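You operate a simulated robot arm through the tools that you are given. There is no shell and no other tool. Be economical: measure what you need, move in short steps, check, and stop when the job is done.

Carry out the task below with a simulated two-armed robot. There is one attempt and no reset: what you move stays moved.

Task
Pack the purse and the diary in the handbag and fasten it.
Fine: shut the flap and hold the bag while you turn the clasp. Set down upright: purse.

It is judged by the outcome, as a careful person would: the job done as asked, and still so three seconds after it is handed in. It fails if anything else is knocked over, pushed out of place, dropped, spilled or broken.

Robot
Two 6-joint arms with two-finger parallel grippers on one trunk, on a base that drives. Base frame: it is fixed to the floor where the robot stands at the start and does not move with it; the origin is under the middle of the robot, x ahead of it, y to its left, z up. Lengths are in mm, angles in degrees, forces in N, time in s.
The left shoulder is at the start at [60, 187, 1272], the right one opposite. With the tool pointing down near the work surface each hand reaches from about 100 to 540 mm from the robot's upright axis, wherever it stands, measured 20 degrees to its own side. Places, roughly: handbag clasp [500, -200, 1100]; handbag flap [600, -100, 1200]; inside of the handbag [500, -100, 1000]. Payload 1.57 kg a hand.
Tool frame (each hand has its own): the origin (TCP) lies between the finger pads and is the grasp point; the fingertips stand 30 mm ahead of it; z points along the fingers, y is the line along which they close. Largest opening 110 mm; finger width 24, thickness 12; the body of the gripper, 48 by 112 mm, starts 78 mm behind the TCP.
Orientation is that of the tool frame in the base frame, as [roll, pitch, yaw] about the fixed x, y, z axes, in that order (R = Rz(yaw) Ry(pitch) Rx(roll)). With the fingers straight down and closing along the base's y, the tool's x points along the base's -x, its y along +y and its z along -z.

Tools
- The arms move only by the tool servo_tool. It takes "left_motion", "right_motion" or both (then of equal length, played together; a hand with none holds still); each is a list of rows, each a list of 3 entries, a list of its own where there are three numbers: the shift along the base's x, y, z in m, then the turn, a rotation vector about the base's x, y, z in degrees, then the opening, from 0 (shut) to 1 (fully open). In form: [[[tx, ty, tz], [wx, wy, wz], gripper], ...]. A call has 1 to 20 rows; each row shifts and turns the commanded pose from where the row before left it. Each row takes 0.2 s and may step no farther than 50 mm and 8.6 degrees from the row before; otherwise, or with a gripper value out of range, the whole call is refused. Where a pose cannot be reached the arm comes as near as it can. A force on the tool above 40 N (or 10 N above the force at the start of the call, whichever is more), or a blocked arm, ends the call early, and 0.2 s more pass. Each finger travels about 153 mm/s and halts on what it meets, pressing with about 24 N; the grip force reading is that of the motor and also rises with nothing between the fingers. The clock runs only during rows and for 0.2 s after the last one: add rows that do not move to give the fingers time. It gives the time, the measured TCP pose, the force on the tool (base axes), the opening and the grip force at its end, in the units of the frame above (readings bear some noise), with the torque about the TCP (base axes, N m) and any sound that the robot's microphone picked up, and new pictures: "views" is both (left out), scene, wrist or none (wrist: the cameras of the hands that moved).
- Cameras (640 x 400 px; columns grow to the right, rows downward): "scene" is now at [-20.7, 40.1, 1790.2]; the picture's right is [0.69, -0.72, 0.00], its down [-0.67, -0.64, -0.36] and it looks along [0.26, 0.25, -0.93] (base axes); focal length 214 px, centre (320, 200). "left" rides on the left gripper at [70, -16, -141] in its tool frame; the picture's right is [0.23, 0.97, 0.00], its down [-0.86, 0.20, -0.48] and it looks along [-0.47, 0.11, 0.88] (tool axes); focal length 222 px, centre (320, 200). "right" rides on the right gripper at [70, 16, -141] in its tool frame; the picture's right is [-0.23, 0.97, 0.00], its down [-0.86, -0.20, -0.48] and it looks along [-0.47, -0.11, 0.88] (tool axes); focal length 222 px, centre (320, 200). There is no depth. A picture from a camera that has moved, and an enlarged one, comes with that camera's place and axes in the base frame and with its lens.
- slide_trunk(by): slides the trunk up (or, below 0, down) by that many mm; the arms and the scene camera ride with it, the base frame stays. It gives what a move gives, with no picture.
- base_move(legs): drives the robot by 1 to 6 legs, each [ahead, left, turn to the left] in mm, mm and degrees, along the robot's own axes; the way and the turn of a leg run together, so that a leg with both is an arc; at most 1500 mm and 180 degrees a leg. The arms and the cameras ride along, it lands a little off, and it stops where it bumps. It gives what a move gives, and a new picture of the scene camera.
- head_to(pan, tilt): turns the head with the scene camera to pan (to the left, within 86 degrees either way) and tilt (down, from -29 to 69), counted from straight ahead of the robot. It gives what a move gives, and a new picture of the scene camera.
- zoom(camera, box): a new picture of the part [left, top, right, bottom] of that camera's present view, enlarged. It takes no simulated time.
- finish_job(): hands the job in; it is judged then, once.

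Work in short steps. Places have to be worked out from the pictures, the camera data and where the tool is seen: move nearer, look again, correct. Check each grasp and each placing, and mend what went wrong. You have 120 turns and 260 pictures in all, those below and enlarged ones among them. Open the grippers and draw the arms clear of the work before you hand the job in, unless the task says otherwise; then end with one line.

The tools are called as name(argument=value, ...) on one line, values as JSON. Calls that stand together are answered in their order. servo_tool: Moves the arms, as the interface text tells. Its arguments: {"type":"object","properties":{"left_motion":{"type":"array","items":{"type":"array"}},"right_motion":{"type":"array","items":{"type":"array"}},"views":{"type":"string","enum":["both","scene","wrist","none"]}},"required":[]} The other tools are called the same way: slide_trunk (by) slides the trunk up or down; base_move (legs) drives the base; head_to (pan, tilt) turns the head that bears the scene camera; zoom (camera, box) takes an enlarged picture of a part of a camera's view; finish_job () hands the job in.

At the start:

```text
time: 0.0
left_tool_pos: [335.2, 79.1, 1396.4]
left_tool_rot: [179.9, 0.0, -180.0]
left_ft_force: [0.8, -0.1, -0.1]
left_wrist_torque: [0.02, -0.01, -0.03]
left_finger_gap: 110.0
left_gripper_force: 0.0
right_tool_pos: [375.9, -305.2, 1377.6]
right_tool_rot: [179.9, -0.1, -180.0]
right_ft_force: [0.3, 0.4, 0.6]
right_wrist_torque: [-0.01, 0.0, -0.02]
right_finger_gap: 110.1
right_gripper_force: 0.1
trunk travel left (down, up): [-900.0, 90.0]
robot x, y, heading: [-2.2, 1.2, 0.0]
head pan, tilt: [43.6, 68.8]
```

scene: 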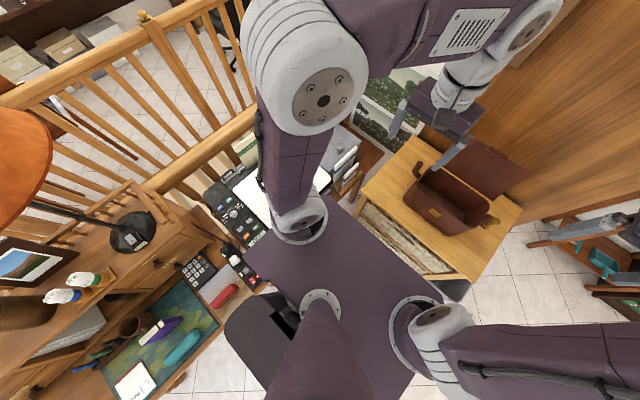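
right: 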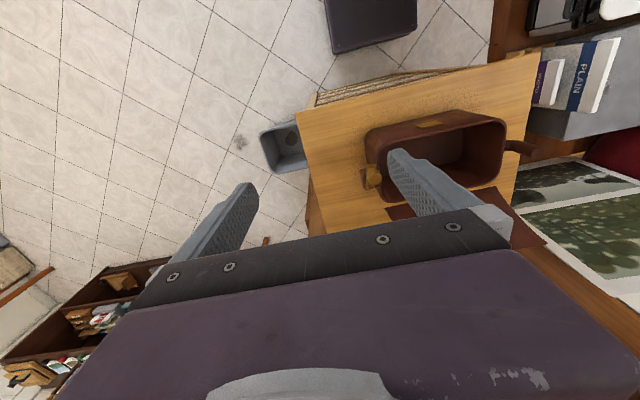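
left: 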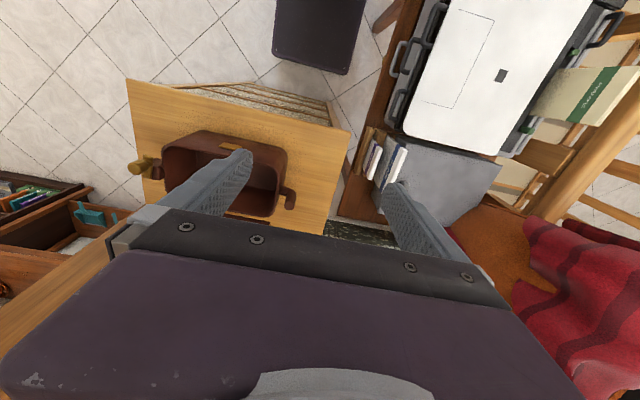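

The handbag stands open on a small table ahead, and a desk at left carries small items. I enlarge both to identify the purse and the diary.

zoom(camera="scene", box=[60, 230, 300, 400])

zoom(camera="scene", box=[340, 90, 560, 280])

head_to(pan=80, tilt=55)

```text
2.35 times, centred on (180, 315) of scene
camera zoom: at [-20.7, 40.1, 1790.2], right [0.69, -0.72, 0.0], down [-0.67, -0.64, -0.36], along [0.26, 0.25, -0.93], focal length 505 px, centre (649, -71)
```

zoom: 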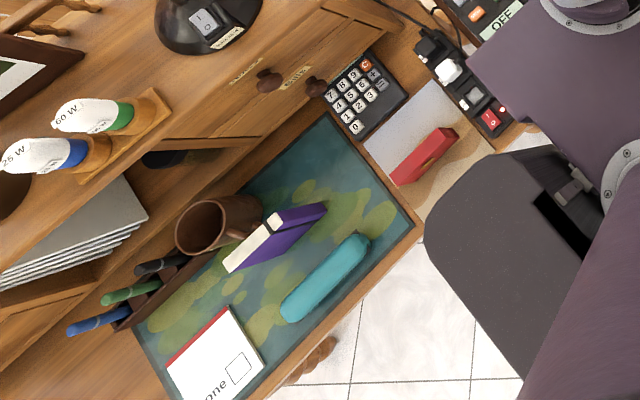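

```text
2.11 times, centred on (450, 185) of scene
camera zoom: at [-20.7, 40.1, 1790.2], right [0.69, -0.72, 0.0], down [-0.67, -0.64, -0.36], along [0.26, 0.25, -0.93], focal length 452 px, centre (46, 232)
```

zoom: 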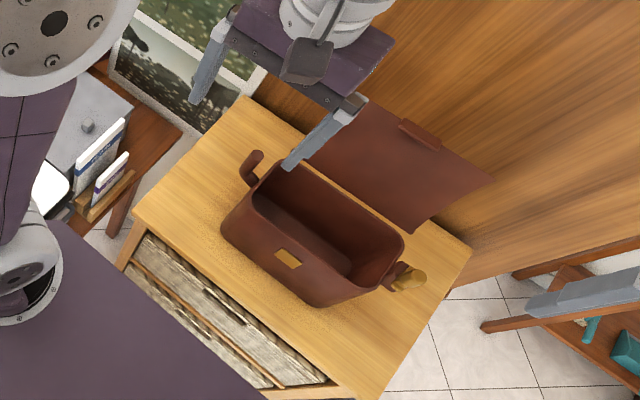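

```text
time: 1.0
left_tool_pos: [334.1, 77.9, 1394.7]
left_tool_rot: [179.9, -0.1, 180.0]
left_ft_force: [0.0, 0.7, 0.2]
left_wrist_torque: [-0.01, -0.01, 0.01]
left_finger_gap: 109.9
left_gripper_force: 0.1
right_tool_pos: [377.1, -306.2, 1377.1]
right_tool_rot: [180.0, -0.1, -180.0]
right_ft_force: [-0.1, -0.8, -0.2]
right_wrist_torque: [-0.01, 0.01, -0.02]
right_finger_gap: 109.9
right_gripper_force: 0.1
trunk travel left (down, up): [-900.0, 90.0]
robot x, y, heading: [2.4, -1.2, -0.2]
head pan, tilt: [80.0, 55.0]
camera scene: at [-48.5, 72.2, 1805.6], right [0.98, -0.17, 0.0], down [-0.14, -0.81, -0.57], along [0.1, 0.56, -0.82], focal length 214 px, centre (320, 200)
```

scene: 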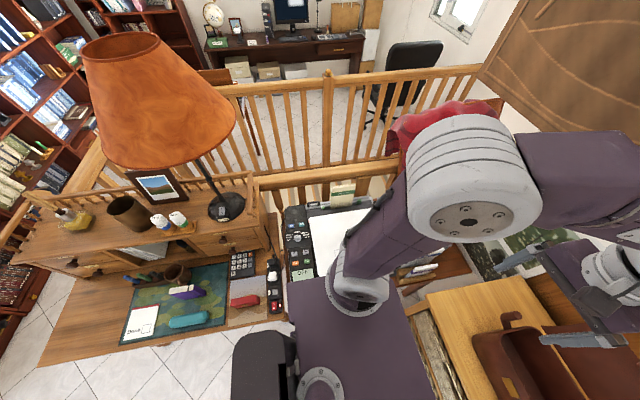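

I look closer at the desk items: purple, teal and red.

zoom(camera="scene", box=[110, 240, 290, 350])

head_to(pan=-70, tilt=50)

zoom(camera="scene", box=[0, 0, 640, 400])

```text
3.56 times, centred on (200, 295) of scene
camera zoom: at [-48.5, 72.2, 1805.6], right [0.98, -0.17, 0.0], down [-0.14, -0.81, -0.57], along [0.1, 0.56, -0.82], focal length 763 px, centre (747, -138)
```

zoom: 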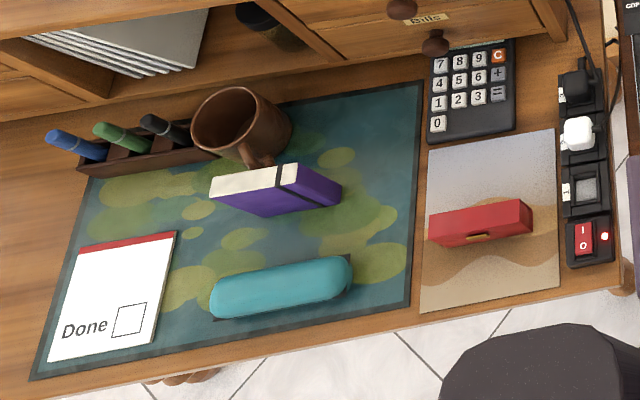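

```text
time: 3.4
left_tool_pos: [333.8, 80.1, 1396.1]
left_tool_rot: [180.0, 0.0, 179.9]
left_ft_force: [0.4, 0.6, 0.0]
left_wrist_torque: [0.0, -0.01, 0.03]
left_finger_gap: 110.0
left_gripper_force: 0.0
right_tool_pos: [378.0, -306.8, 1378.3]
right_tool_rot: [-180.0, 0.0, 179.9]
right_ft_force: [1.0, -1.6, -0.7]
right_wrist_torque: [-0.02, 0.01, 0.01]
right_finger_gap: 110.0
right_gripper_force: 0.0
trunk travel left (down, up): [-900.0, 90.0]
robot x, y, heading: [2.6, -1.6, 0.0]
head pan, tilt: [-70.0, 50.0]
camera scene: at [-34.8, -71.0, 1812.2], right [-0.94, -0.34, 0.0], down [-0.26, 0.72, -0.64], along [0.22, -0.6, -0.77], focal length 214 px, centre (320, 200)
```

scene: 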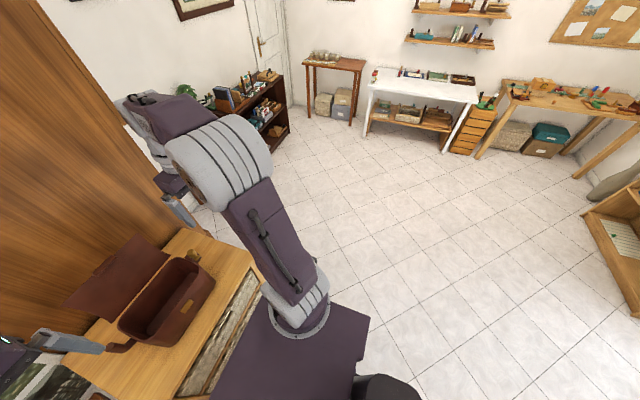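

```text
1.00 times, centred on (320, 200) of scene
camera zoom: at [-34.8, -71.0, 1812.2], right [-0.94, -0.34, 0.0], down [-0.26, 0.72, -0.64], along [0.22, -0.6, -0.77], focal length 214 px, centre (320, 200)
```

zoom: 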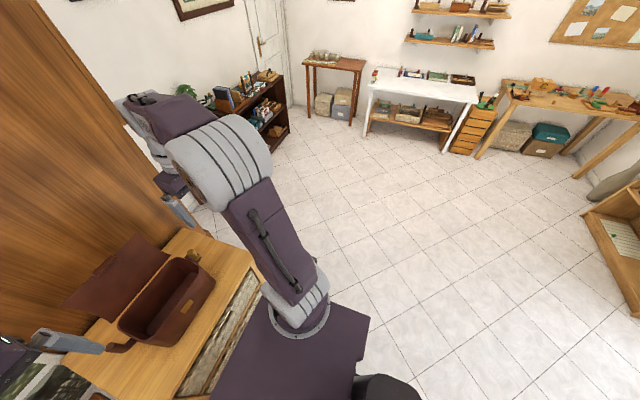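

The red clasped item looks like the purse and the purple banded book the diary. I check what the dark object behind the robot is before driving, then look at the bag.

head_to(pan=86, tilt=69)

head_to(pan=-15, tilt=62)

zoom(camera="right", box=[300, 80, 560, 240])

```text
time: 5.8
left_tool_pos: [335.2, 78.6, 1395.3]
left_tool_rot: [-179.9, 0.0, 180.0]
left_ft_force: [-1.2, -0.3, -1.0]
left_wrist_torque: [-0.01, 0.0, 0.0]
left_finger_gap: 109.6
left_gripper_force: 0.0
right_tool_pos: [376.2, -306.6, 1377.8]
right_tool_rot: [-179.9, 0.0, 179.9]
right_ft_force: [0.0, 0.2, 0.6]
right_wrist_torque: [0.0, 0.0, 0.02]
right_finger_gap: 110.1
right_gripper_force: 0.1
trunk travel left (down, up): [-900.0, 90.0]
robot x, y, heading: [1.1, 3.5, 0.1]
head pan, tilt: [85.9, 68.8]
camera scene: at [-57.1, 57.1, 1790.2], right [1.0, -0.07, 0.0], down [-0.07, -0.93, -0.36], along [0.03, 0.36, -0.93], focal length 214 px, centre (320, 200)
```

scene: 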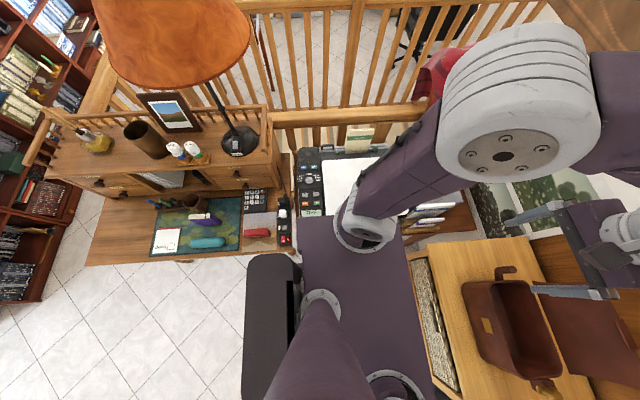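

```text
time: 7.5
left_tool_pos: [333.3, 79.5, 1395.6]
left_tool_rot: [-179.9, 0.0, 180.0]
left_ft_force: [0.0, 0.1, 0.0]
left_wrist_torque: [0.01, 0.0, 0.02]
left_finger_gap: 110.0
left_gripper_force: 0.1
right_tool_pos: [377.4, -305.5, 1377.6]
right_tool_rot: [-180.0, 0.0, -180.0]
right_ft_force: [-0.1, 0.2, -0.2]
right_wrist_torque: [0.03, -0.01, 0.01]
right_finger_gap: 109.8
right_gripper_force: 0.0
trunk travel left (down, up): [-900.0, 90.0]
robot x, y, heading: [-2.7, -1.2, 0.0]
head pan, tilt: [-15.0, 62.0]
camera scene: at [1.0, -15.2, 1797.3], right [-0.26, -0.97, 0.0], down [-0.85, 0.23, -0.47], along [0.45, -0.12, -0.88], focal length 214 px, centre (320, 200)
```

scene: 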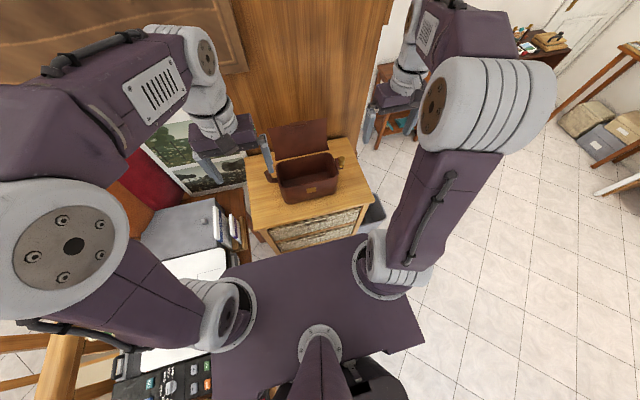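

```text
2.46 times, centred on (430, 160) of right
camera zoom: at [306.7, -290.0, 1519.2], right [0.23, 0.97, 0.0], down [0.86, -0.2, 0.48], along [0.47, -0.11, -0.88], focal length 547 px, centre (49, 298)
```

zoom: 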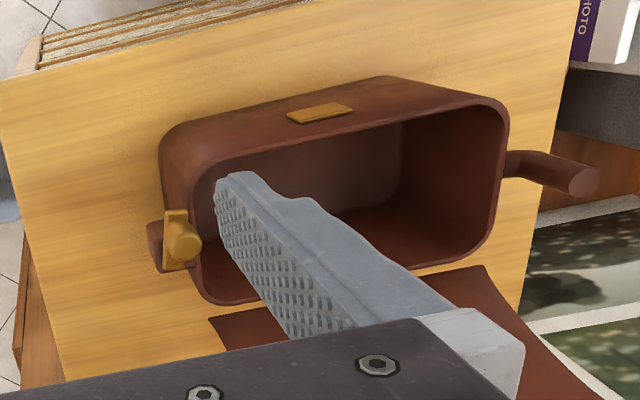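

The dark block is the robot's own rear. Desk items work out to about purse [-337, 295] and diary [-592, 376], so I drive back and turn left to face the desk with one hand in front of each.

base_move(legs=[[-462, -100, 0], [0, 0, 90]])

head_to(pan=0, tilt=62)

```text
time: 14.2
left_tool_pos: [-546.4, 234.3, 1395.4]
left_tool_rot: [179.9, 0.0, -89.0]
left_ft_force: [0.8, 0.2, -0.5]
left_wrist_torque: [0.02, -0.02, -0.01]
left_finger_gap: 110.1
left_gripper_force: 0.1
right_tool_pos: [-163.0, 284.1, 1376.4]
right_tool_rot: [180.0, 0.1, -88.9]
right_ft_force: [0.2, -0.1, -0.4]
right_wrist_torque: [-0.04, -0.04, -0.01]
right_finger_gap: 109.9
right_gripper_force: 0.1
trunk travel left (down, up): [-900.0, 90.0]
robot x, y, heading: [-461.9, -98.8, 91.3]
head pan, tilt: [-15.0, 62.0]
camera scene: at [-445.9, -94.2, 1797.3], right [0.97, -0.24, 0.0], down [-0.21, -0.86, -0.47], along [0.11, 0.46, -0.88], focal length 214 px, centre (320, 200)
```

scene: 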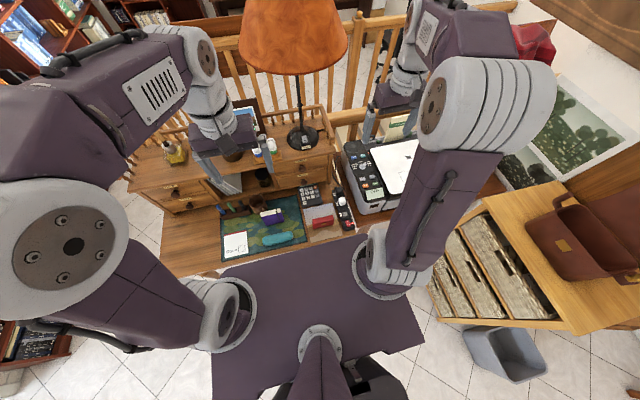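

```text
time: 15.0
left_tool_pos: [-547.0, 234.2, 1396.1]
left_tool_rot: [180.0, 0.0, -89.0]
left_ft_force: [-0.6, 0.0, 0.2]
left_wrist_torque: [-0.04, -0.02, -0.04]
left_finger_gap: 109.9
left_gripper_force: 0.1
right_tool_pos: [-162.9, 284.3, 1376.9]
right_tool_rot: [179.9, 0.0, -88.9]
right_ft_force: [0.3, -0.1, 0.2]
right_wrist_torque: [-0.01, 0.04, -0.01]
right_finger_gap: 110.0
right_gripper_force: 0.1
trunk travel left (down, up): [-900.0, 90.0]
robot x, y, heading: [-465.0, -99.0, 90.9]
head pan, tilt: [0.0, 62.0]
camera scene: at [-462.9, -92.3, 1797.3], right [1.0, 0.02, 0.0], down [0.02, -0.88, -0.47], along [-0.01, 0.47, -0.88], focal length 214 px, centre (320, 200)
```

scene: 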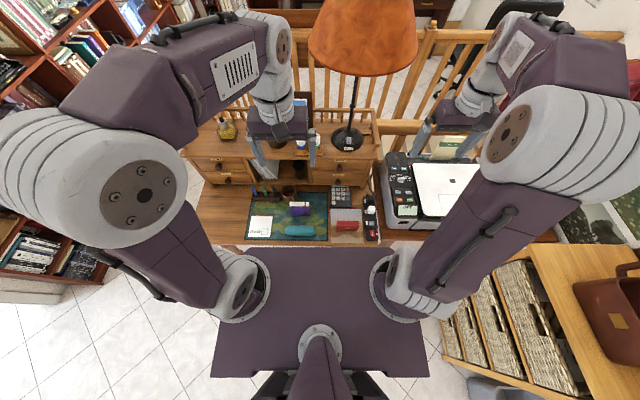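

Good position. I enlarge the desk to triangulate the items.

zoom(camera="scene", box=[230, 170, 390, 260])

zoom(camera="left", box=[0, 0, 640, 400])

zoom(camera="right", box=[0, 0, 640, 400])

```text
4.00 times, centred on (310, 215) of scene
camera zoom: at [-462.9, -92.3, 1797.3], right [1.0, 0.02, 0.0], down [0.02, -0.88, -0.47], along [-0.01, 0.47, -0.88], focal length 858 px, centre (360, 140)
```

zoom: 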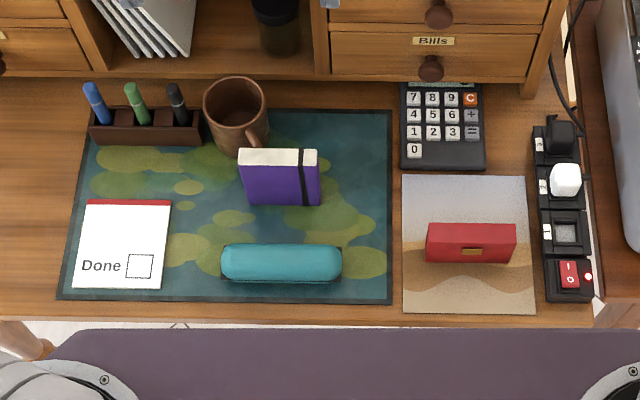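

```text
1.00 times, centred on (320, 200) of left
camera zoom: at [-529.6, 164.7, 1536.8], right [-0.97, -0.24, 0.0], down [-0.21, 0.85, 0.48], along [-0.12, 0.46, -0.88], focal length 222 px, centre (320, 200)
```

zoom: 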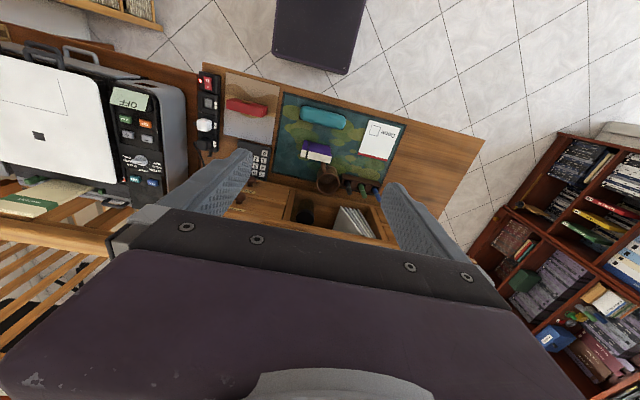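

```text
1.00 times, centred on (320, 200) of right
camera zoom: at [-177.7, 214.0, 1519.2], right [-0.98, 0.21, 0.0], down [0.18, 0.86, 0.48], along [0.1, 0.47, -0.88], focal length 222 px, centre (320, 200)
```

zoom: 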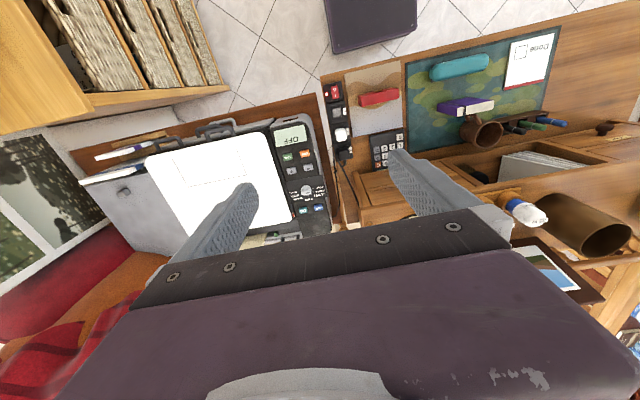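

I enlarge the wrist views of the two items to understand how they stand.

zoom(camera="right", box=[340, 40, 520, 150])

zoom(camera="left", box=[210, 80, 390, 190])

```text
3.56 times, centred on (430, 95) of right
camera zoom: at [-177.7, 214.0, 1519.2], right [-0.98, 0.21, 0.0], down [0.18, 0.86, 0.48], along [0.1, 0.47, -0.88], focal length 790 px, centre (-71, 573)
```

zoom: 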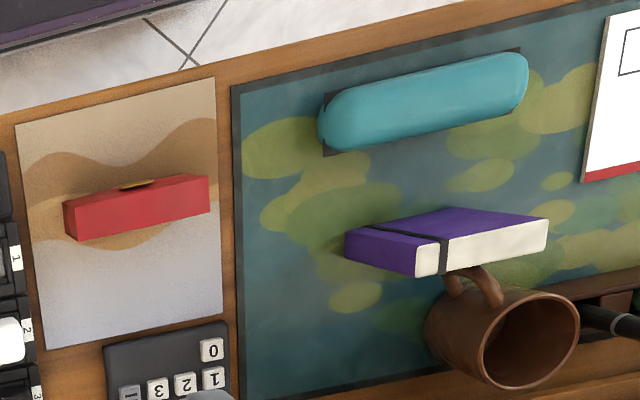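

```text
3.56 times, centred on (300, 135) of left
camera zoom: at [-529.6, 164.7, 1536.8], right [-0.97, -0.24, 0.0], down [-0.21, 0.85, 0.48], along [-0.12, 0.46, -0.88], focal length 790 px, centre (391, 431)
```

zoom: 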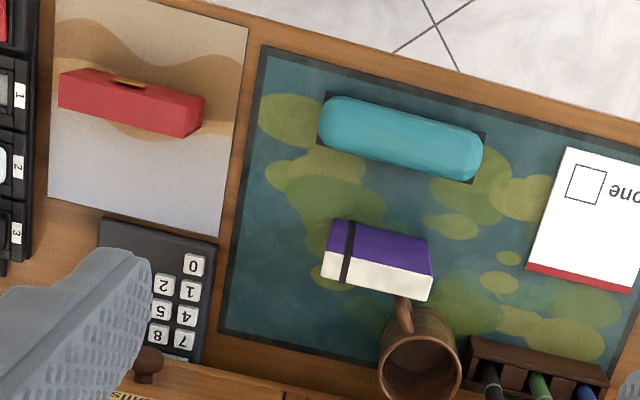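

The diary stands upright (spine to +x), about 94 wide × 27 thick × 108 high, centred near [-570, 371]. I check the purse more closely for its thickness and height.

zoom(camera="scene", box=[325, 210, 375, 242])

zoom(camera="left", box=[215, 85, 285, 130])

zoom(camera="right", box=[345, 75, 415, 120])

```text
12.50 times, centred on (350, 226) of scene
camera zoom: at [-462.9, -92.3, 1797.3], right [1.0, 0.02, 0.0], down [0.02, -0.88, -0.47], along [-0.01, 0.47, -0.88], focal length 2681 px, centre (-55, -125)
```

zoom: 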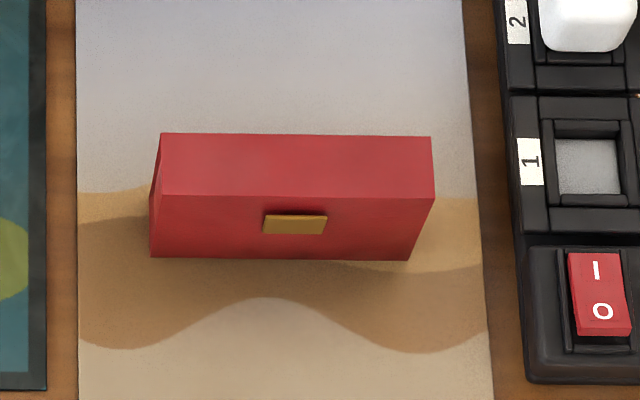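

```text
8.89 times, centred on (250, 108) of left
camera zoom: at [-529.6, 164.7, 1536.8], right [-0.97, -0.24, 0.0], down [-0.21, 0.85, 0.48], along [-0.12, 0.46, -0.88], focal length 1974 px, centre (942, 1022)
```

zoom: 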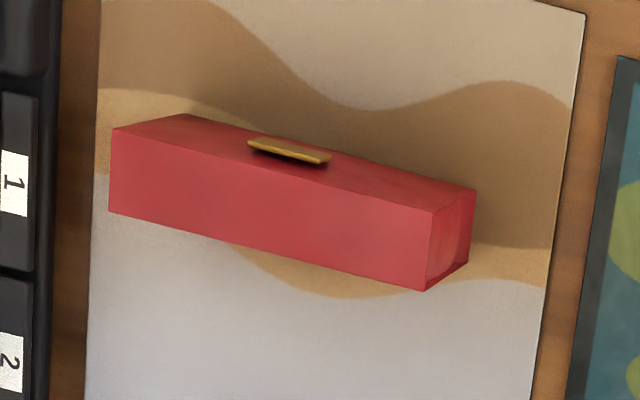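

```text
8.89 times, centred on (380, 98) of right
camera zoom: at [-177.7, 214.0, 1519.2], right [-0.98, 0.21, 0.0], down [0.18, 0.86, 0.48], along [0.1, 0.47, -0.88], focal length 1974 px, centre (-213, 1111)
```

zoom: 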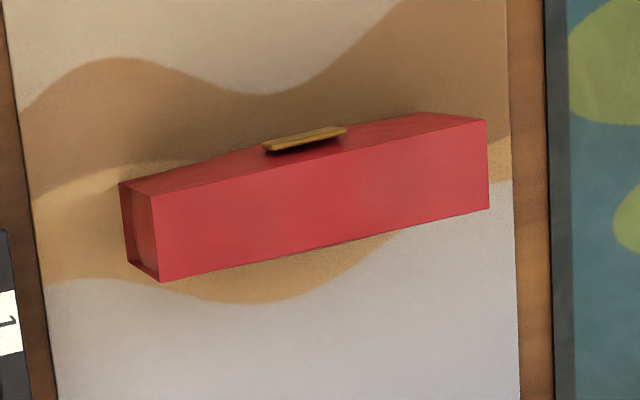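

Purse: upright, ~104 × 25 × 70, centred [-335, 297], clasp on the front. I bring the right hand above it, 26 mm to the right of the clasp, turning the fingers to close across its thickness.

servo_tool(right_motion=[[[-0.0133, 0.0012, -0.04], [0, 0, 8.08], 0.6], [[-0.0133, 0.0012, -0.04], [0, 0, 8.08], 0.6], [[-0.0133, 0.0012, -0.04], [0, 0, 8.08], 0.6], [[-0.0133, 0.0012, -0.04], [0, 0, 8.08], 0.6], [[-0.0133, 0.0012, -0.04], [0, 0, 8.08], 0.6], [[-0.0133, 0.0012, -0.04], [0, 0, 8.08], 0.6], [[-0.0133, 0.0012, -0.04], [0, 0, 8.08], 0.6], [[-0.0133, 0.0012, -0.04], [0, 0, 8.08], 0.6], [[-0.0133, 0.0012, -0.04], [0, 0, 8.08], 0.6], [[-0.0133, 0.0012, -0.04], [0, 0, 8.08], 0.6], [[-0.0133, 0.0012, -0.04], [0, 0, 8.08], 0.6], [[0, 0, 0], [0, 0, 0], 0.6], [[0, 0, 0], [0, 0, 0], 0.6]])

```text
time: 17.8
left_tool_pos: [-547.2, 235.9, 1395.8]
left_tool_rot: [180.0, 0.1, -89.0]
left_ft_force: [0.4, -0.2, 0.1]
left_wrist_torque: [-0.01, -0.01, 0.0]
left_finger_gap: 109.8
left_gripper_force: 0.1
right_tool_pos: [-310.9, 300.4, 933.9]
right_tool_rot: [180.0, 0.0, 0.0]
right_ft_force: [0.1, -0.3, 0.3]
right_wrist_torque: [0.01, -0.01, -0.01]
right_finger_gap: 66.2
right_gripper_force: 0.1
trunk travel left (down, up): [-900.0, 90.0]
robot x, y, heading: [-457.2, -95.0, 91.0]
head pan, tilt: [0.0, 62.0]
camera scene: at [-462.7, -92.6, 1797.3], right [1.0, 0.02, 0.0], down [0.02, -0.88, -0.47], along [-0.01, 0.47, -0.88], focal length 214 px, centre (320, 200)
camera right: at [-240.3, 283.5, 1075.4], right [-0.23, -0.97, 0.0], down [-0.85, 0.2, 0.48], along [-0.47, 0.11, -0.88], focal length 222 px, centre (320, 200)
```

scene: 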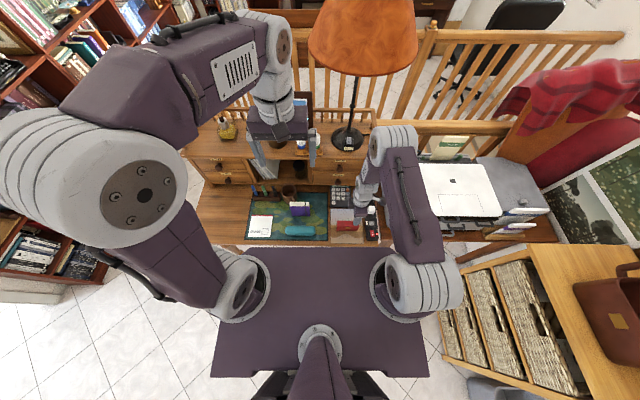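
right: 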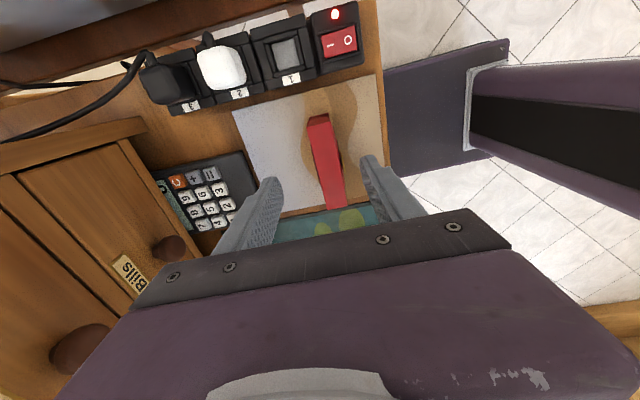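

Purse lies between the fingers as expected. I go straight down to z ≈ 815 and close.

servo_tool(right_motion=[[[0, -0.002, -0.04], [0, 0, 0], 0.6], [[0, -0.001, -0.04], [0, 0, 0], 0.6], [[0, 0, -0.038], [0, 0, 0], 0.6], [[0, 0, 0], [0, 0, 0], 0.6], [[0, 0, 0], [0, 0, 0.0], 0.2], [[0, 0, 0], [0, 0, 0.0], 0.1], [[0, 0, 0], [0, 0, 0], 0.1]], views="wrist")

```text
time: 19.4
left_tool_pos: [-545.6, 234.9, 1395.8]
left_tool_rot: [-179.9, 0.1, -88.9]
left_ft_force: [0.2, -0.7, 0.2]
left_wrist_torque: [0.02, -0.02, 0.04]
left_finger_gap: 110.1
left_gripper_force: 0.1
right_tool_pos: [-307.4, 292.9, 816.8]
right_tool_rot: [180.0, 0.0, -0.1]
right_ft_force: [0.2, 0.2, -0.7]
right_wrist_torque: [0.02, -0.05, -0.02]
right_finger_gap: 33.6
right_gripper_force: 24.0
trunk travel left (down, up): [-900.0, 90.0]
robot x, y, heading: [-459.3, -97.1, 91.3]
head pan, tilt: [0.0, 62.0]
camera right: at [-237.8, 276.7, 958.2], right [-0.23, -0.97, 0.0], down [-0.85, 0.2, 0.48], along [-0.47, 0.11, -0.88], focal length 222 px, centre (320, 200)
```

right: 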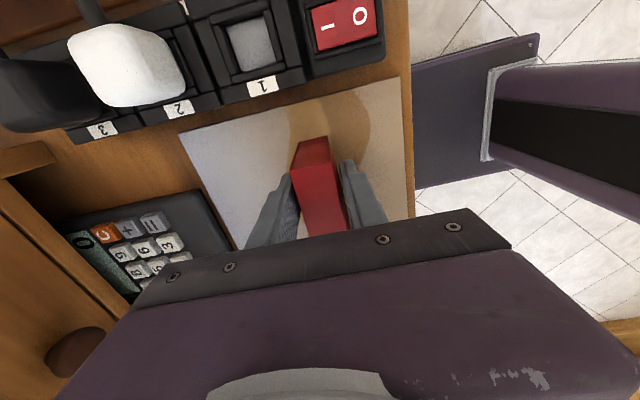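

The purse is gripped (33.6 mm, 24 N). I lift it while bringing the left hand above the diary, turned to close across its thickness.

servo_tool(right_motion=[[[0, 0, 0.01], [0, 0, 0], 0.1], [[0, 0, 0.02], [0, 0, 0], 0.1], [[0, 0, 0.02], [0, 0, 0], 0.1], [[0, 0, 0.02], [0, 0, 0], 0.1], [[0, 0, 0.02], [0, 0, 0], 0.1], [[0, 0, 0.02], [0, 0, 0], 0.1], [[0, 0, 0.02], [0, 0, 0], 0.1], [[0, 0, 0.02], [0, 0, 0], 0.1], [[0, 0, 0.02], [0, 0, 0], 0.1], [[0, 0, 0.02], [0, 0, 0], 0.1], [[0, 0, 0.02], [0, 0, 0], 0.1], [[0, 0, 0], [0, 0, 0], 0.1], [[0, 0, 0], [0, 0, 0], 0.1]], left_motion=[[[-0.0013, 0.0123, -0.0396], [0, 0, -8.27], 0.6], [[-0.0013, 0.0123, -0.0396], [0, 0, -8.27], 0.6], [[-0.0013, 0.0123, -0.0396], [0, 0, -8.27], 0.6], [[-0.0013, 0.0123, -0.0396], [0, 0, -8.27], 0.6], [[-0.0013, 0.0123, -0.0396], [0, 0, -8.27], 0.6], [[-0.0013, 0.0123, -0.0396], [0, 0, -8.27], 0.6], [[-0.0013, 0.0123, -0.0396], [0, 0, -8.27], 0.6], [[-0.0013, 0.0123, -0.0396], [0, 0, -8.27], 0.6], [[-0.0013, 0.0123, -0.0396], [0, 0, -8.27], 0.6], [[-0.0013, 0.0123, -0.0396], [0, 0, -8.27], 0.6], [[-0.0013, 0.0123, -0.0396], [0, 0, -8.27], 0.6], [[0, 0, 0], [0, 0, 0], 0.6], [[0, 0, 0], [0, 0, 0], 0.6]])

```text
time: 22.2
left_tool_pos: [-561.9, 372.0, 958.4]
left_tool_rot: [180.0, 0.1, -179.9]
left_ft_force: [-0.3, -0.1, -0.9]
left_wrist_torque: [0.02, 0.0, 0.0]
left_finger_gap: 66.0
left_gripper_force: 0.1
right_tool_pos: [-308.4, 293.4, 1032.3]
right_tool_rot: [179.9, 0.0, -0.2]
right_ft_force: [1.2, -0.3, -1.7]
right_wrist_torque: [-0.02, -0.04, -0.01]
right_finger_gap: 33.7
right_gripper_force: 24.3
trunk travel left (down, up): [-900.0, 90.0]
robot x, y, heading: [-461.9, -98.7, 91.0]
head pan, tilt: [0.0, 62.0]
camera scene: at [-462.7, -92.1, 1797.3], right [1.0, 0.02, 0.0], down [0.02, -0.88, -0.47], along [-0.01, 0.47, -0.88], focal length 214 px, centre (320, 200)
camera right: at [-239.2, 276.2, 1173.3], right [-0.23, -0.97, 0.0], down [-0.85, 0.2, 0.48], along [-0.47, 0.11, -0.88], focal length 222 px, centre (320, 200)
camera left: at [-632.0, 355.1, 1099.5], right [-0.23, 0.97, 0.0], down [0.86, 0.2, 0.48], along [0.47, 0.11, -0.88], focal length 222 px, centre (320, 200)
```

scene: 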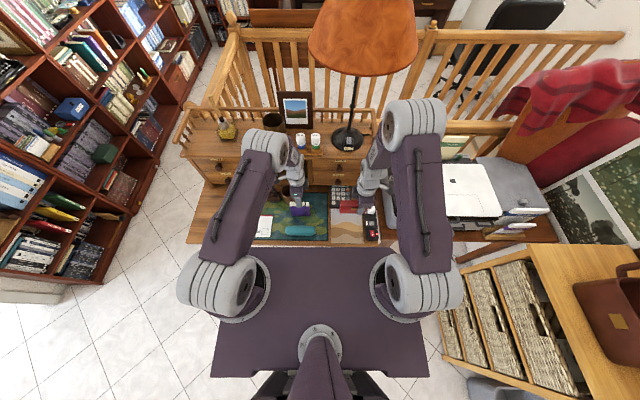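
right: 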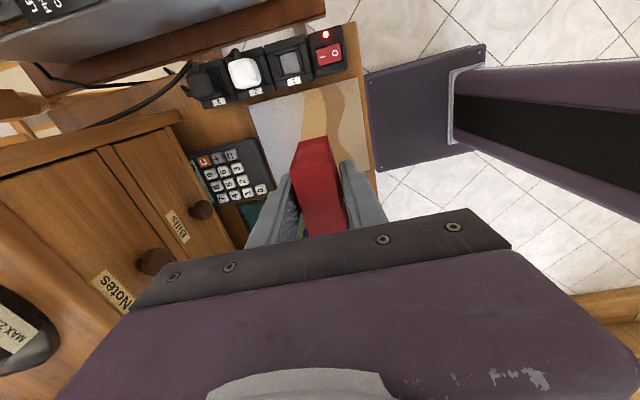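
left: 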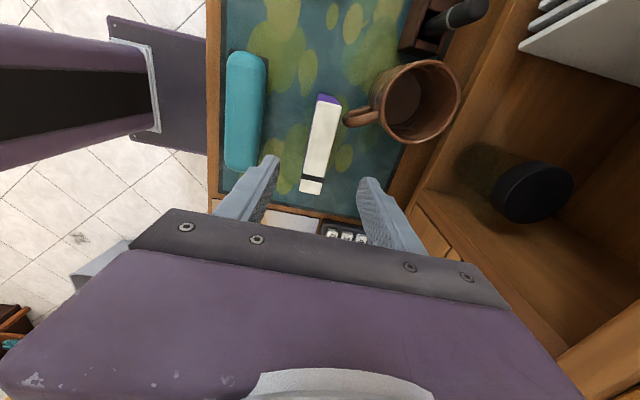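

Diary top is centred near [-567, 368], mug handle clear of the finger. I descend to z ≈ 840 with a 4 mm correction and close.

servo_tool(left_motion=[[[0.001, -0.004, -0.04], [0, 0, 0], 0.55], [[0, 0, -0.04], [0, 0, 0], 0.55], [[0, 0, -0.038], [0, 0, 0], 0.55], [[0, 0, 0], [0, 0, 0], 0.55], [[0, 0, 0], [0, 0, 0.0], 0.2], [[0, 0, 0], [0, 0, 0.0], 0.1], [[0, 0, 0], [0, 0, 0], 0.1]], views="wrist")

```text
time: 23.8
left_tool_pos: [-559.5, 365.2, 841.2]
left_tool_rot: [179.9, -0.1, -179.9]
left_ft_force: [0.0, 0.4, 0.6]
left_wrist_torque: [0.06, -0.1, 0.05]
left_finger_gap: 23.6
left_gripper_force: 23.7
right_tool_pos: [-308.9, 292.4, 1031.5]
right_tool_rot: [179.9, -0.1, -0.1]
right_ft_force: [-1.1, 0.0, -0.8]
right_wrist_torque: [0.01, -0.02, 0.0]
right_finger_gap: 33.6
right_gripper_force: 24.0
trunk travel left (down, up): [-900.0, 90.0]
robot x, y, heading: [-462.6, -95.4, 91.0]
head pan, tilt: [0.0, 62.0]
camera left: at [-629.5, 347.4, 983.5], right [-0.23, 0.97, 0.0], down [0.85, 0.2, 0.48], along [0.47, 0.11, -0.88], focal length 222 px, centre (320, 200)
```

left: 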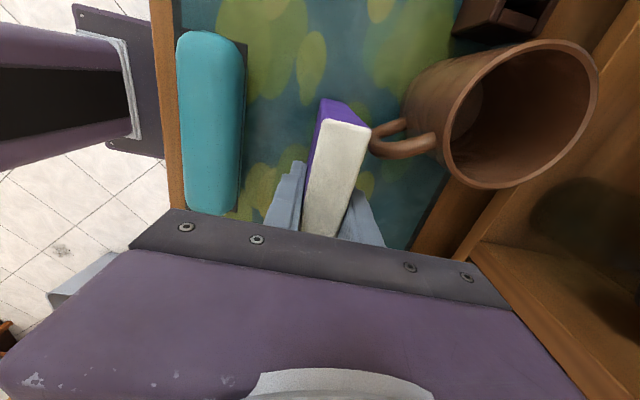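

Diary gripped (23.6 mm). I lift both hands to about z 1290 for carrying over the bag's rim.

servo_tool(left_motion=[[[0, -0.003, 0.01], [0, 0, 0], 0.05], [[0, -0.003, 0.02], [0, 0, 0], 0.05], [[0, -0.003, 0.04], [0, 0, 0], 0.05], [[0, 0, 0.04], [0, 0, 0], 0.05], [[0, 0, 0.04], [0, 0, 0], 0.05], [[0, 0, 0.04], [0, 0, 0], 0.05], [[0, 0, 0.04], [0, 0, 0], 0.05], [[0, 0, 0.04], [0, 0, 0], 0.05], [[0, 0, 0.04], [0, 0, 0], 0.05], [[0, 0, 0.04], [0, 0, 0], 0.05], [[0, 0, 0.04], [0, 0, 0], 0.05], [[0, 0, 0.04], [0, 0, 0], 0.05], [[0, 0, 0.02], [0, 0, 0], 0.05], [[0, 0, 0], [0, 0, 0], 0.05]], right_motion=[[[0, 0, 0.02], [0, 0, 0], 0.1], [[0, 0, 0.02], [0, 0, 0], 0.1], [[0, 0, 0.02], [0, 0, 0], 0.1], [[0, 0, 0.02], [0, 0, 0], 0.1], [[0, 0, 0.02], [0, 0, 0], 0.1], [[0, 0, 0.02], [0, 0, 0], 0.1], [[0, 0, 0.02], [0, 0, 0], 0.1], [[0, 0, 0.02], [0, 0, 0], 0.1], [[0, 0, 0.02], [0, 0, 0], 0.1], [[0, 0, 0.02], [0, 0, 0], 0.1], [[0, 0, 0.02], [0, 0, 0], 0.1], [[0, 0, 0.02], [0, 0, 0], 0.1], [[0, 0, 0.01], [0, 0, 0], 0.1], [[0, 0, 0], [0, 0, 0], 0.1]])

```text
time: 26.8
left_tool_pos: [-561.6, 358.9, 1291.3]
left_tool_rot: [-179.9, 0.0, -180.0]
left_ft_force: [0.6, -0.1, -0.6]
left_wrist_torque: [0.01, 0.0, -0.01]
left_finger_gap: 24.0
left_gripper_force: 23.6
right_tool_pos: [-309.5, 297.2, 1280.6]
right_tool_rot: [-180.0, 0.0, 0.0]
right_ft_force: [-0.4, 0.8, -1.9]
right_wrist_torque: [-0.03, -0.05, 0.01]
right_finger_gap: 33.6
right_gripper_force: 24.2
trunk travel left (down, up): [-900.0, 90.0]
robot x, y, heading: [-459.8, -97.0, 91.1]
head pan, tilt: [0.0, 62.0]
camera scene: at [-463.0, -91.0, 1797.3], right [1.0, 0.02, 0.0], down [0.02, -0.88, -0.47], along [-0.01, 0.47, -0.88], focal length 214 px, centre (320, 200)
camera right: at [-240.1, 279.8, 1422.0], right [-0.23, -0.97, 0.0], down [-0.85, 0.2, 0.48], along [-0.47, 0.11, -0.88], focal length 222 px, centre (320, 200)
camera left: at [-632.0, 341.4, 1432.3], right [-0.23, 0.97, 0.0], down [0.85, 0.2, 0.48], along [0.47, 0.11, -0.88], focal length 222 px, centre (320, 200)
```

scene: 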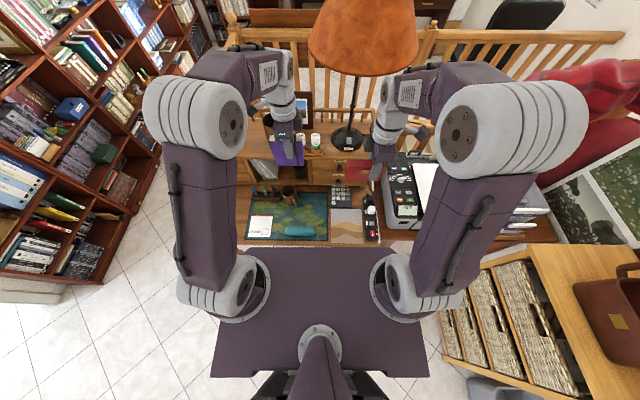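
right: 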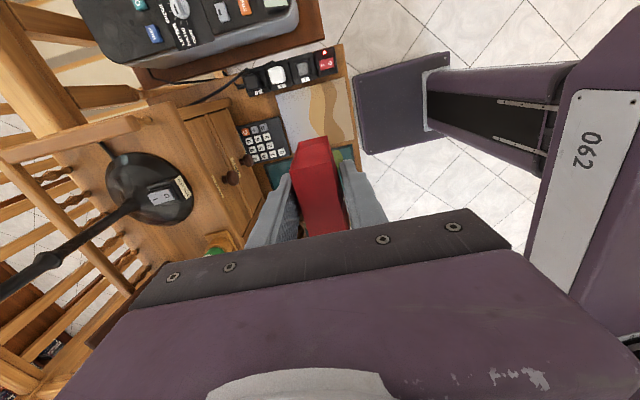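
left: 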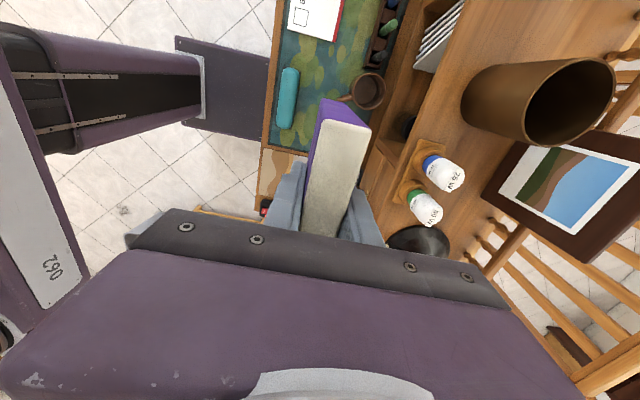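

Both are lifted cleanly. I turn back to face the bag and drive up to about 100 mm short of the working spot, then look.

base_move(legs=[[0, 0, -91], [440, 0, 0]])

head_to(pan=0, tilt=50)

zoom(camera="scene", box=[220, 120, 420, 245])

zoom(camera="right", box=[0, 0, 640, 400])

zoom(camera="left", box=[0, 0, 640, 400])

```text
time: 33.3
left_tool_pos: [439.9, 20.1, 1291.4]
left_tool_rot: [179.9, 0.0, 90.6]
left_ft_force: [-0.3, -0.9, -0.5]
left_wrist_torque: [0.01, -0.03, -0.01]
left_finger_gap: 23.7
left_gripper_force: 24.2
right_tool_pos: [379.8, -232.1, 1281.2]
right_tool_rot: [-179.8, 0.0, -89.5]
right_ft_force: [0.1, 0.9, -1.6]
right_wrist_torque: [-0.06, -0.01, 0.01]
right_finger_gap: 33.8
right_gripper_force: 24.1
trunk travel left (down, up): [-900.0, 90.0]
robot x, y, heading: [-18.3, -87.1, 2.0]
head pan, tilt: [0.0, 62.0]
camera scene: at [-12.1, -82.8, 1797.3], right [0.03, -1.0, 0.0], down [-0.88, -0.02, -0.47], along [0.47, 0.01, -0.88], focal length 214 px, centre (320, 200)
```

scene: 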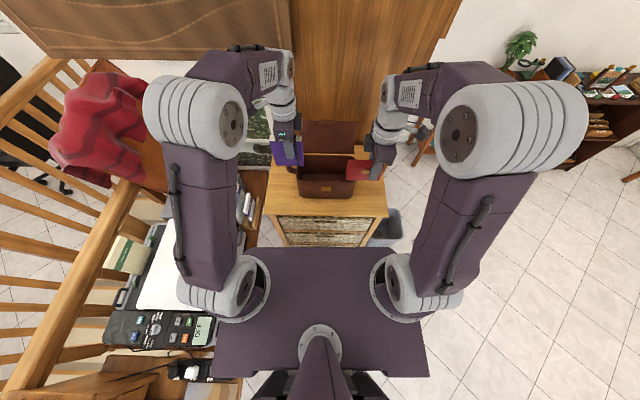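

```text
time: 34.1
left_tool_pos: [442.6, 20.6, 1291.6]
left_tool_rot: [180.0, 0.0, 90.6]
left_ft_force: [0.1, -0.3, -1.4]
left_wrist_torque: [0.01, 0.02, 0.01]
left_finger_gap: 23.7
left_gripper_force: 23.8
right_tool_pos: [382.1, -232.9, 1280.0]
right_tool_rot: [179.9, 0.0, -89.6]
right_ft_force: [0.1, 0.4, -0.9]
right_wrist_torque: [-0.05, 0.03, 0.01]
right_finger_gap: 33.7
right_gripper_force: 24.0
trunk travel left (down, up): [-900.0, 90.0]
robot x, y, heading: [-14.0, -81.0, 1.5]
head pan, tilt: [0.0, 50.0]
camera scene: at [3.4, -82.4, 1812.1], right [0.03, -1.0, 0.0], down [-0.77, -0.02, -0.64], along [0.64, 0.02, -0.77], focal length 214 px, centre (320, 200)
```

scene: 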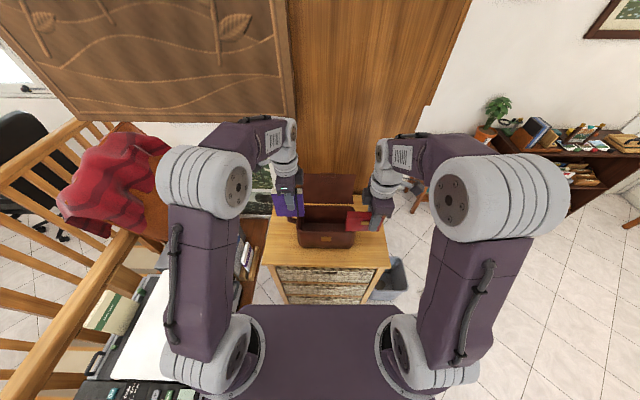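

```text
3.20 times, centred on (320, 182) of scene
camera zoom: at [3.4, -82.4, 1812.1], right [0.03, -1.0, 0.0], down [-0.77, -0.02, -0.64], along [0.64, 0.02, -0.77], focal length 686 px, centre (320, 256)
```

zoom: 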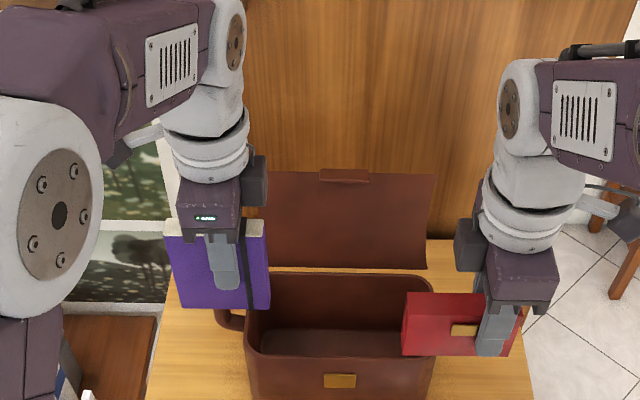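

```text
1.00 times, centred on (320, 200) of right
camera zoom: at [366.3, -302.5, 1422.0], right [-0.98, 0.22, 0.0], down [0.19, 0.86, 0.48], along [0.1, 0.47, -0.88], focal length 222 px, centre (320, 200)
```

zoom: 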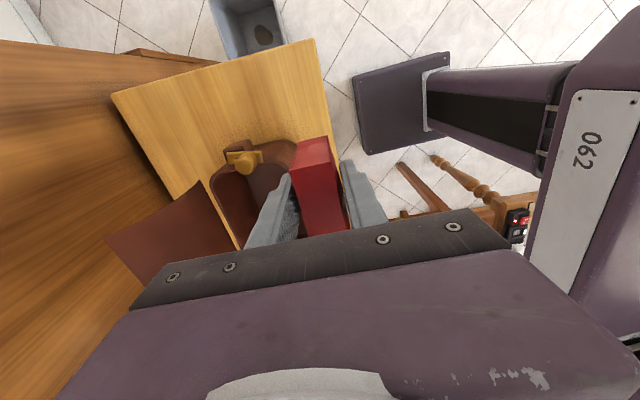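

```text
1.00 times, centred on (320, 200) of left
camera zoom: at [425.1, 89.5, 1432.2], right [0.97, 0.24, 0.0], down [0.21, -0.85, 0.48], along [0.11, -0.46, -0.88], focal length 222 px, centre (320, 200)
```

zoom: 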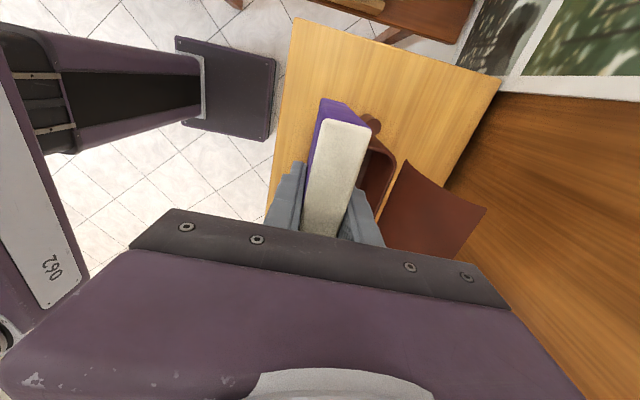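

Triangulating: bag rim z ≈ 1097, opening x 440–565, y −200…15, table z ≈ 967, clasp knob at [497, −225, 1111] on the right side, flap leaning back to tip [622, −, 1232]. I move 85 mm nearer and straighten the heading.

base_move(legs=[[85, -10, -1.5]])

zoom(camera="scene", box=[240, 150, 400, 250])

```text
time: 35.1
left_tool_pos: [519.7, 1.6, 1294.3]
left_tool_rot: [179.6, 0.0, 89.1]
left_ft_force: [-1.8, -0.2, -1.5]
left_wrist_torque: [0.0, -0.08, 0.02]
left_finger_gap: 23.7
left_gripper_force: 24.0
right_tool_pos: [452.5, -250.7, 1283.4]
right_tool_rot: [-179.7, -0.1, -91.1]
right_ft_force: [-0.6, 0.7, -0.6]
right_wrist_torque: [-0.04, -0.04, 0.0]
right_finger_gap: 33.6
right_gripper_force: 24.0
trunk travel left (down, up): [-900.0, 90.0]
robot x, y, heading: [71.3, -92.6, -0.1]
head pan, tilt: [0.0, 50.0]
camera scene: at [74.0, -89.9, 1812.3], right [0.0, -1.0, 0.0], down [-0.76, 0.0, -0.65], along [0.65, 0.0, -0.76], focal length 214 px, centre (320, 200)
```

scene: 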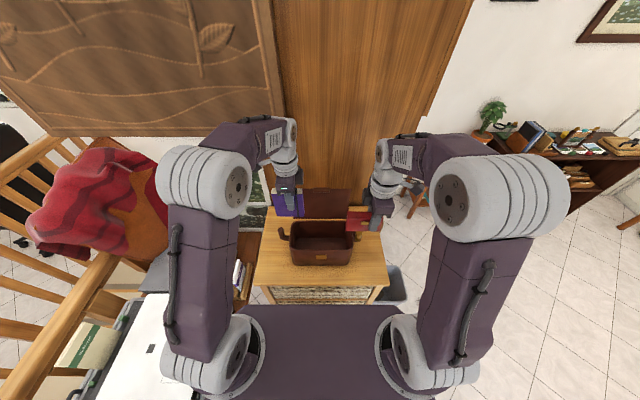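

```text
4.00 times, centred on (320, 200) of scene
camera zoom: at [74.0, -89.9, 1812.3], right [0.0, -1.0, 0.0], down [-0.76, 0.0, -0.65], along [0.65, 0.0, -0.76], focal length 858 px, centre (320, 200)
```

zoom: 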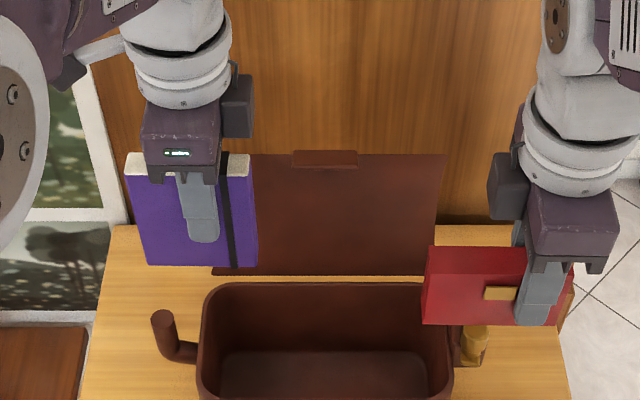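

Now I turn the left hand 90° so the diary's width runs fore-aft, above the left part of the bag (target [512, −40]).

servo_tool(left_motion=[[[-0.0007, -0.0038, 0], [0, 0, 8.26], 0.05], [[-0.0007, -0.0038, 0], [0, 0, 8.26], 0.05], [[-0.0007, -0.0038, 0], [0, 0, 8.26], 0.05], [[-0.0007, -0.0038, 0], [0, 0, 8.26], 0.05], [[-0.0007, -0.0038, 0], [0, 0, 8.26], 0.05], [[-0.0007, -0.0038, 0], [0, 0, 8.26], 0.05], [[-0.0007, -0.0038, 0], [0, 0, 8.26], 0.05], [[-0.0007, -0.0038, 0], [0, 0, 8.26], 0.05], [[-0.0007, -0.0038, 0], [0, 0, 8.26], 0.05], [[-0.0007, -0.0038, 0], [0, 0, 8.26], 0.05], [[-0.0007, -0.0038, 0], [0, 0, 8.26], 0.05], [[0, 0, 0], [0, 0, 0], 0.05]])

zoom(camera="scene", box=[250, 170, 390, 270])

```text
time: 37.7
left_tool_pos: [519.3, -43.3, 1290.1]
left_tool_rot: [180.0, -0.1, -180.0]
left_ft_force: [-0.2, 1.3, -1.6]
left_wrist_torque: [-0.01, 0.01, 0.03]
left_finger_gap: 23.8
left_gripper_force: 23.9
right_tool_pos: [459.6, -252.3, 1281.3]
right_tool_rot: [-179.9, 0.0, -91.1]
right_ft_force: [0.4, 0.2, -1.8]
right_wrist_torque: [0.02, -0.01, 0.02]
right_finger_gap: 33.8
right_gripper_force: 24.0
trunk travel left (down, up): [-900.0, 90.0]
robot x, y, heading: [69.6, -91.1, -0.0]
head pan, tilt: [0.0, 50.0]
camera scene: at [86.0, -91.7, 1812.2], right [0.0, -1.0, 0.0], down [-0.77, 0.0, -0.64], along [0.64, 0.0, -0.77], focal length 214 px, centre (320, 200)
camera left: at [450.8, -59.2, 1431.7], right [-0.23, 0.97, 0.0], down [0.86, 0.2, 0.48], along [0.47, 0.11, -0.88], focal length 222 px, centre (320, 200)
```

scene: 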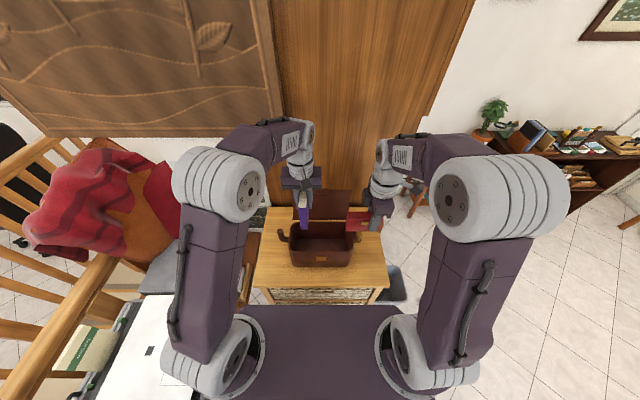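
left: 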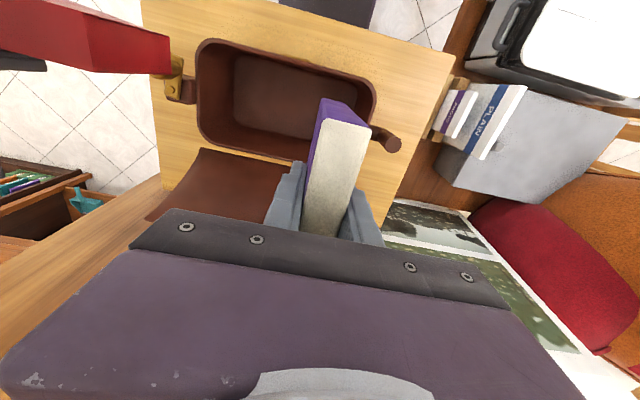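

```text
4.00 times, centred on (320, 220) of scene
camera zoom: at [86.0, -91.7, 1812.2], right [0.0, -1.0, 0.0], down [-0.77, 0.0, -0.64], along [0.64, 0.0, -0.77], focal length 858 px, centre (320, 120)
```

zoom: 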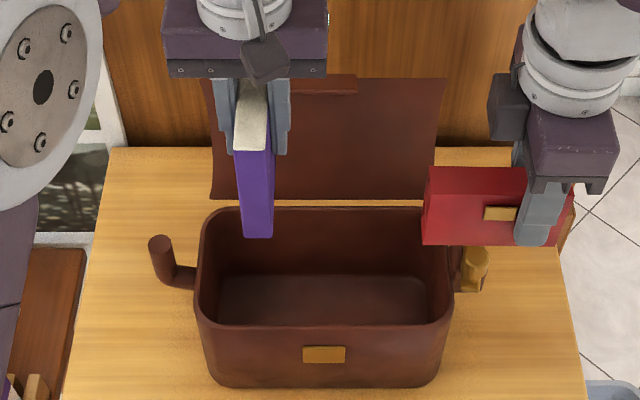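

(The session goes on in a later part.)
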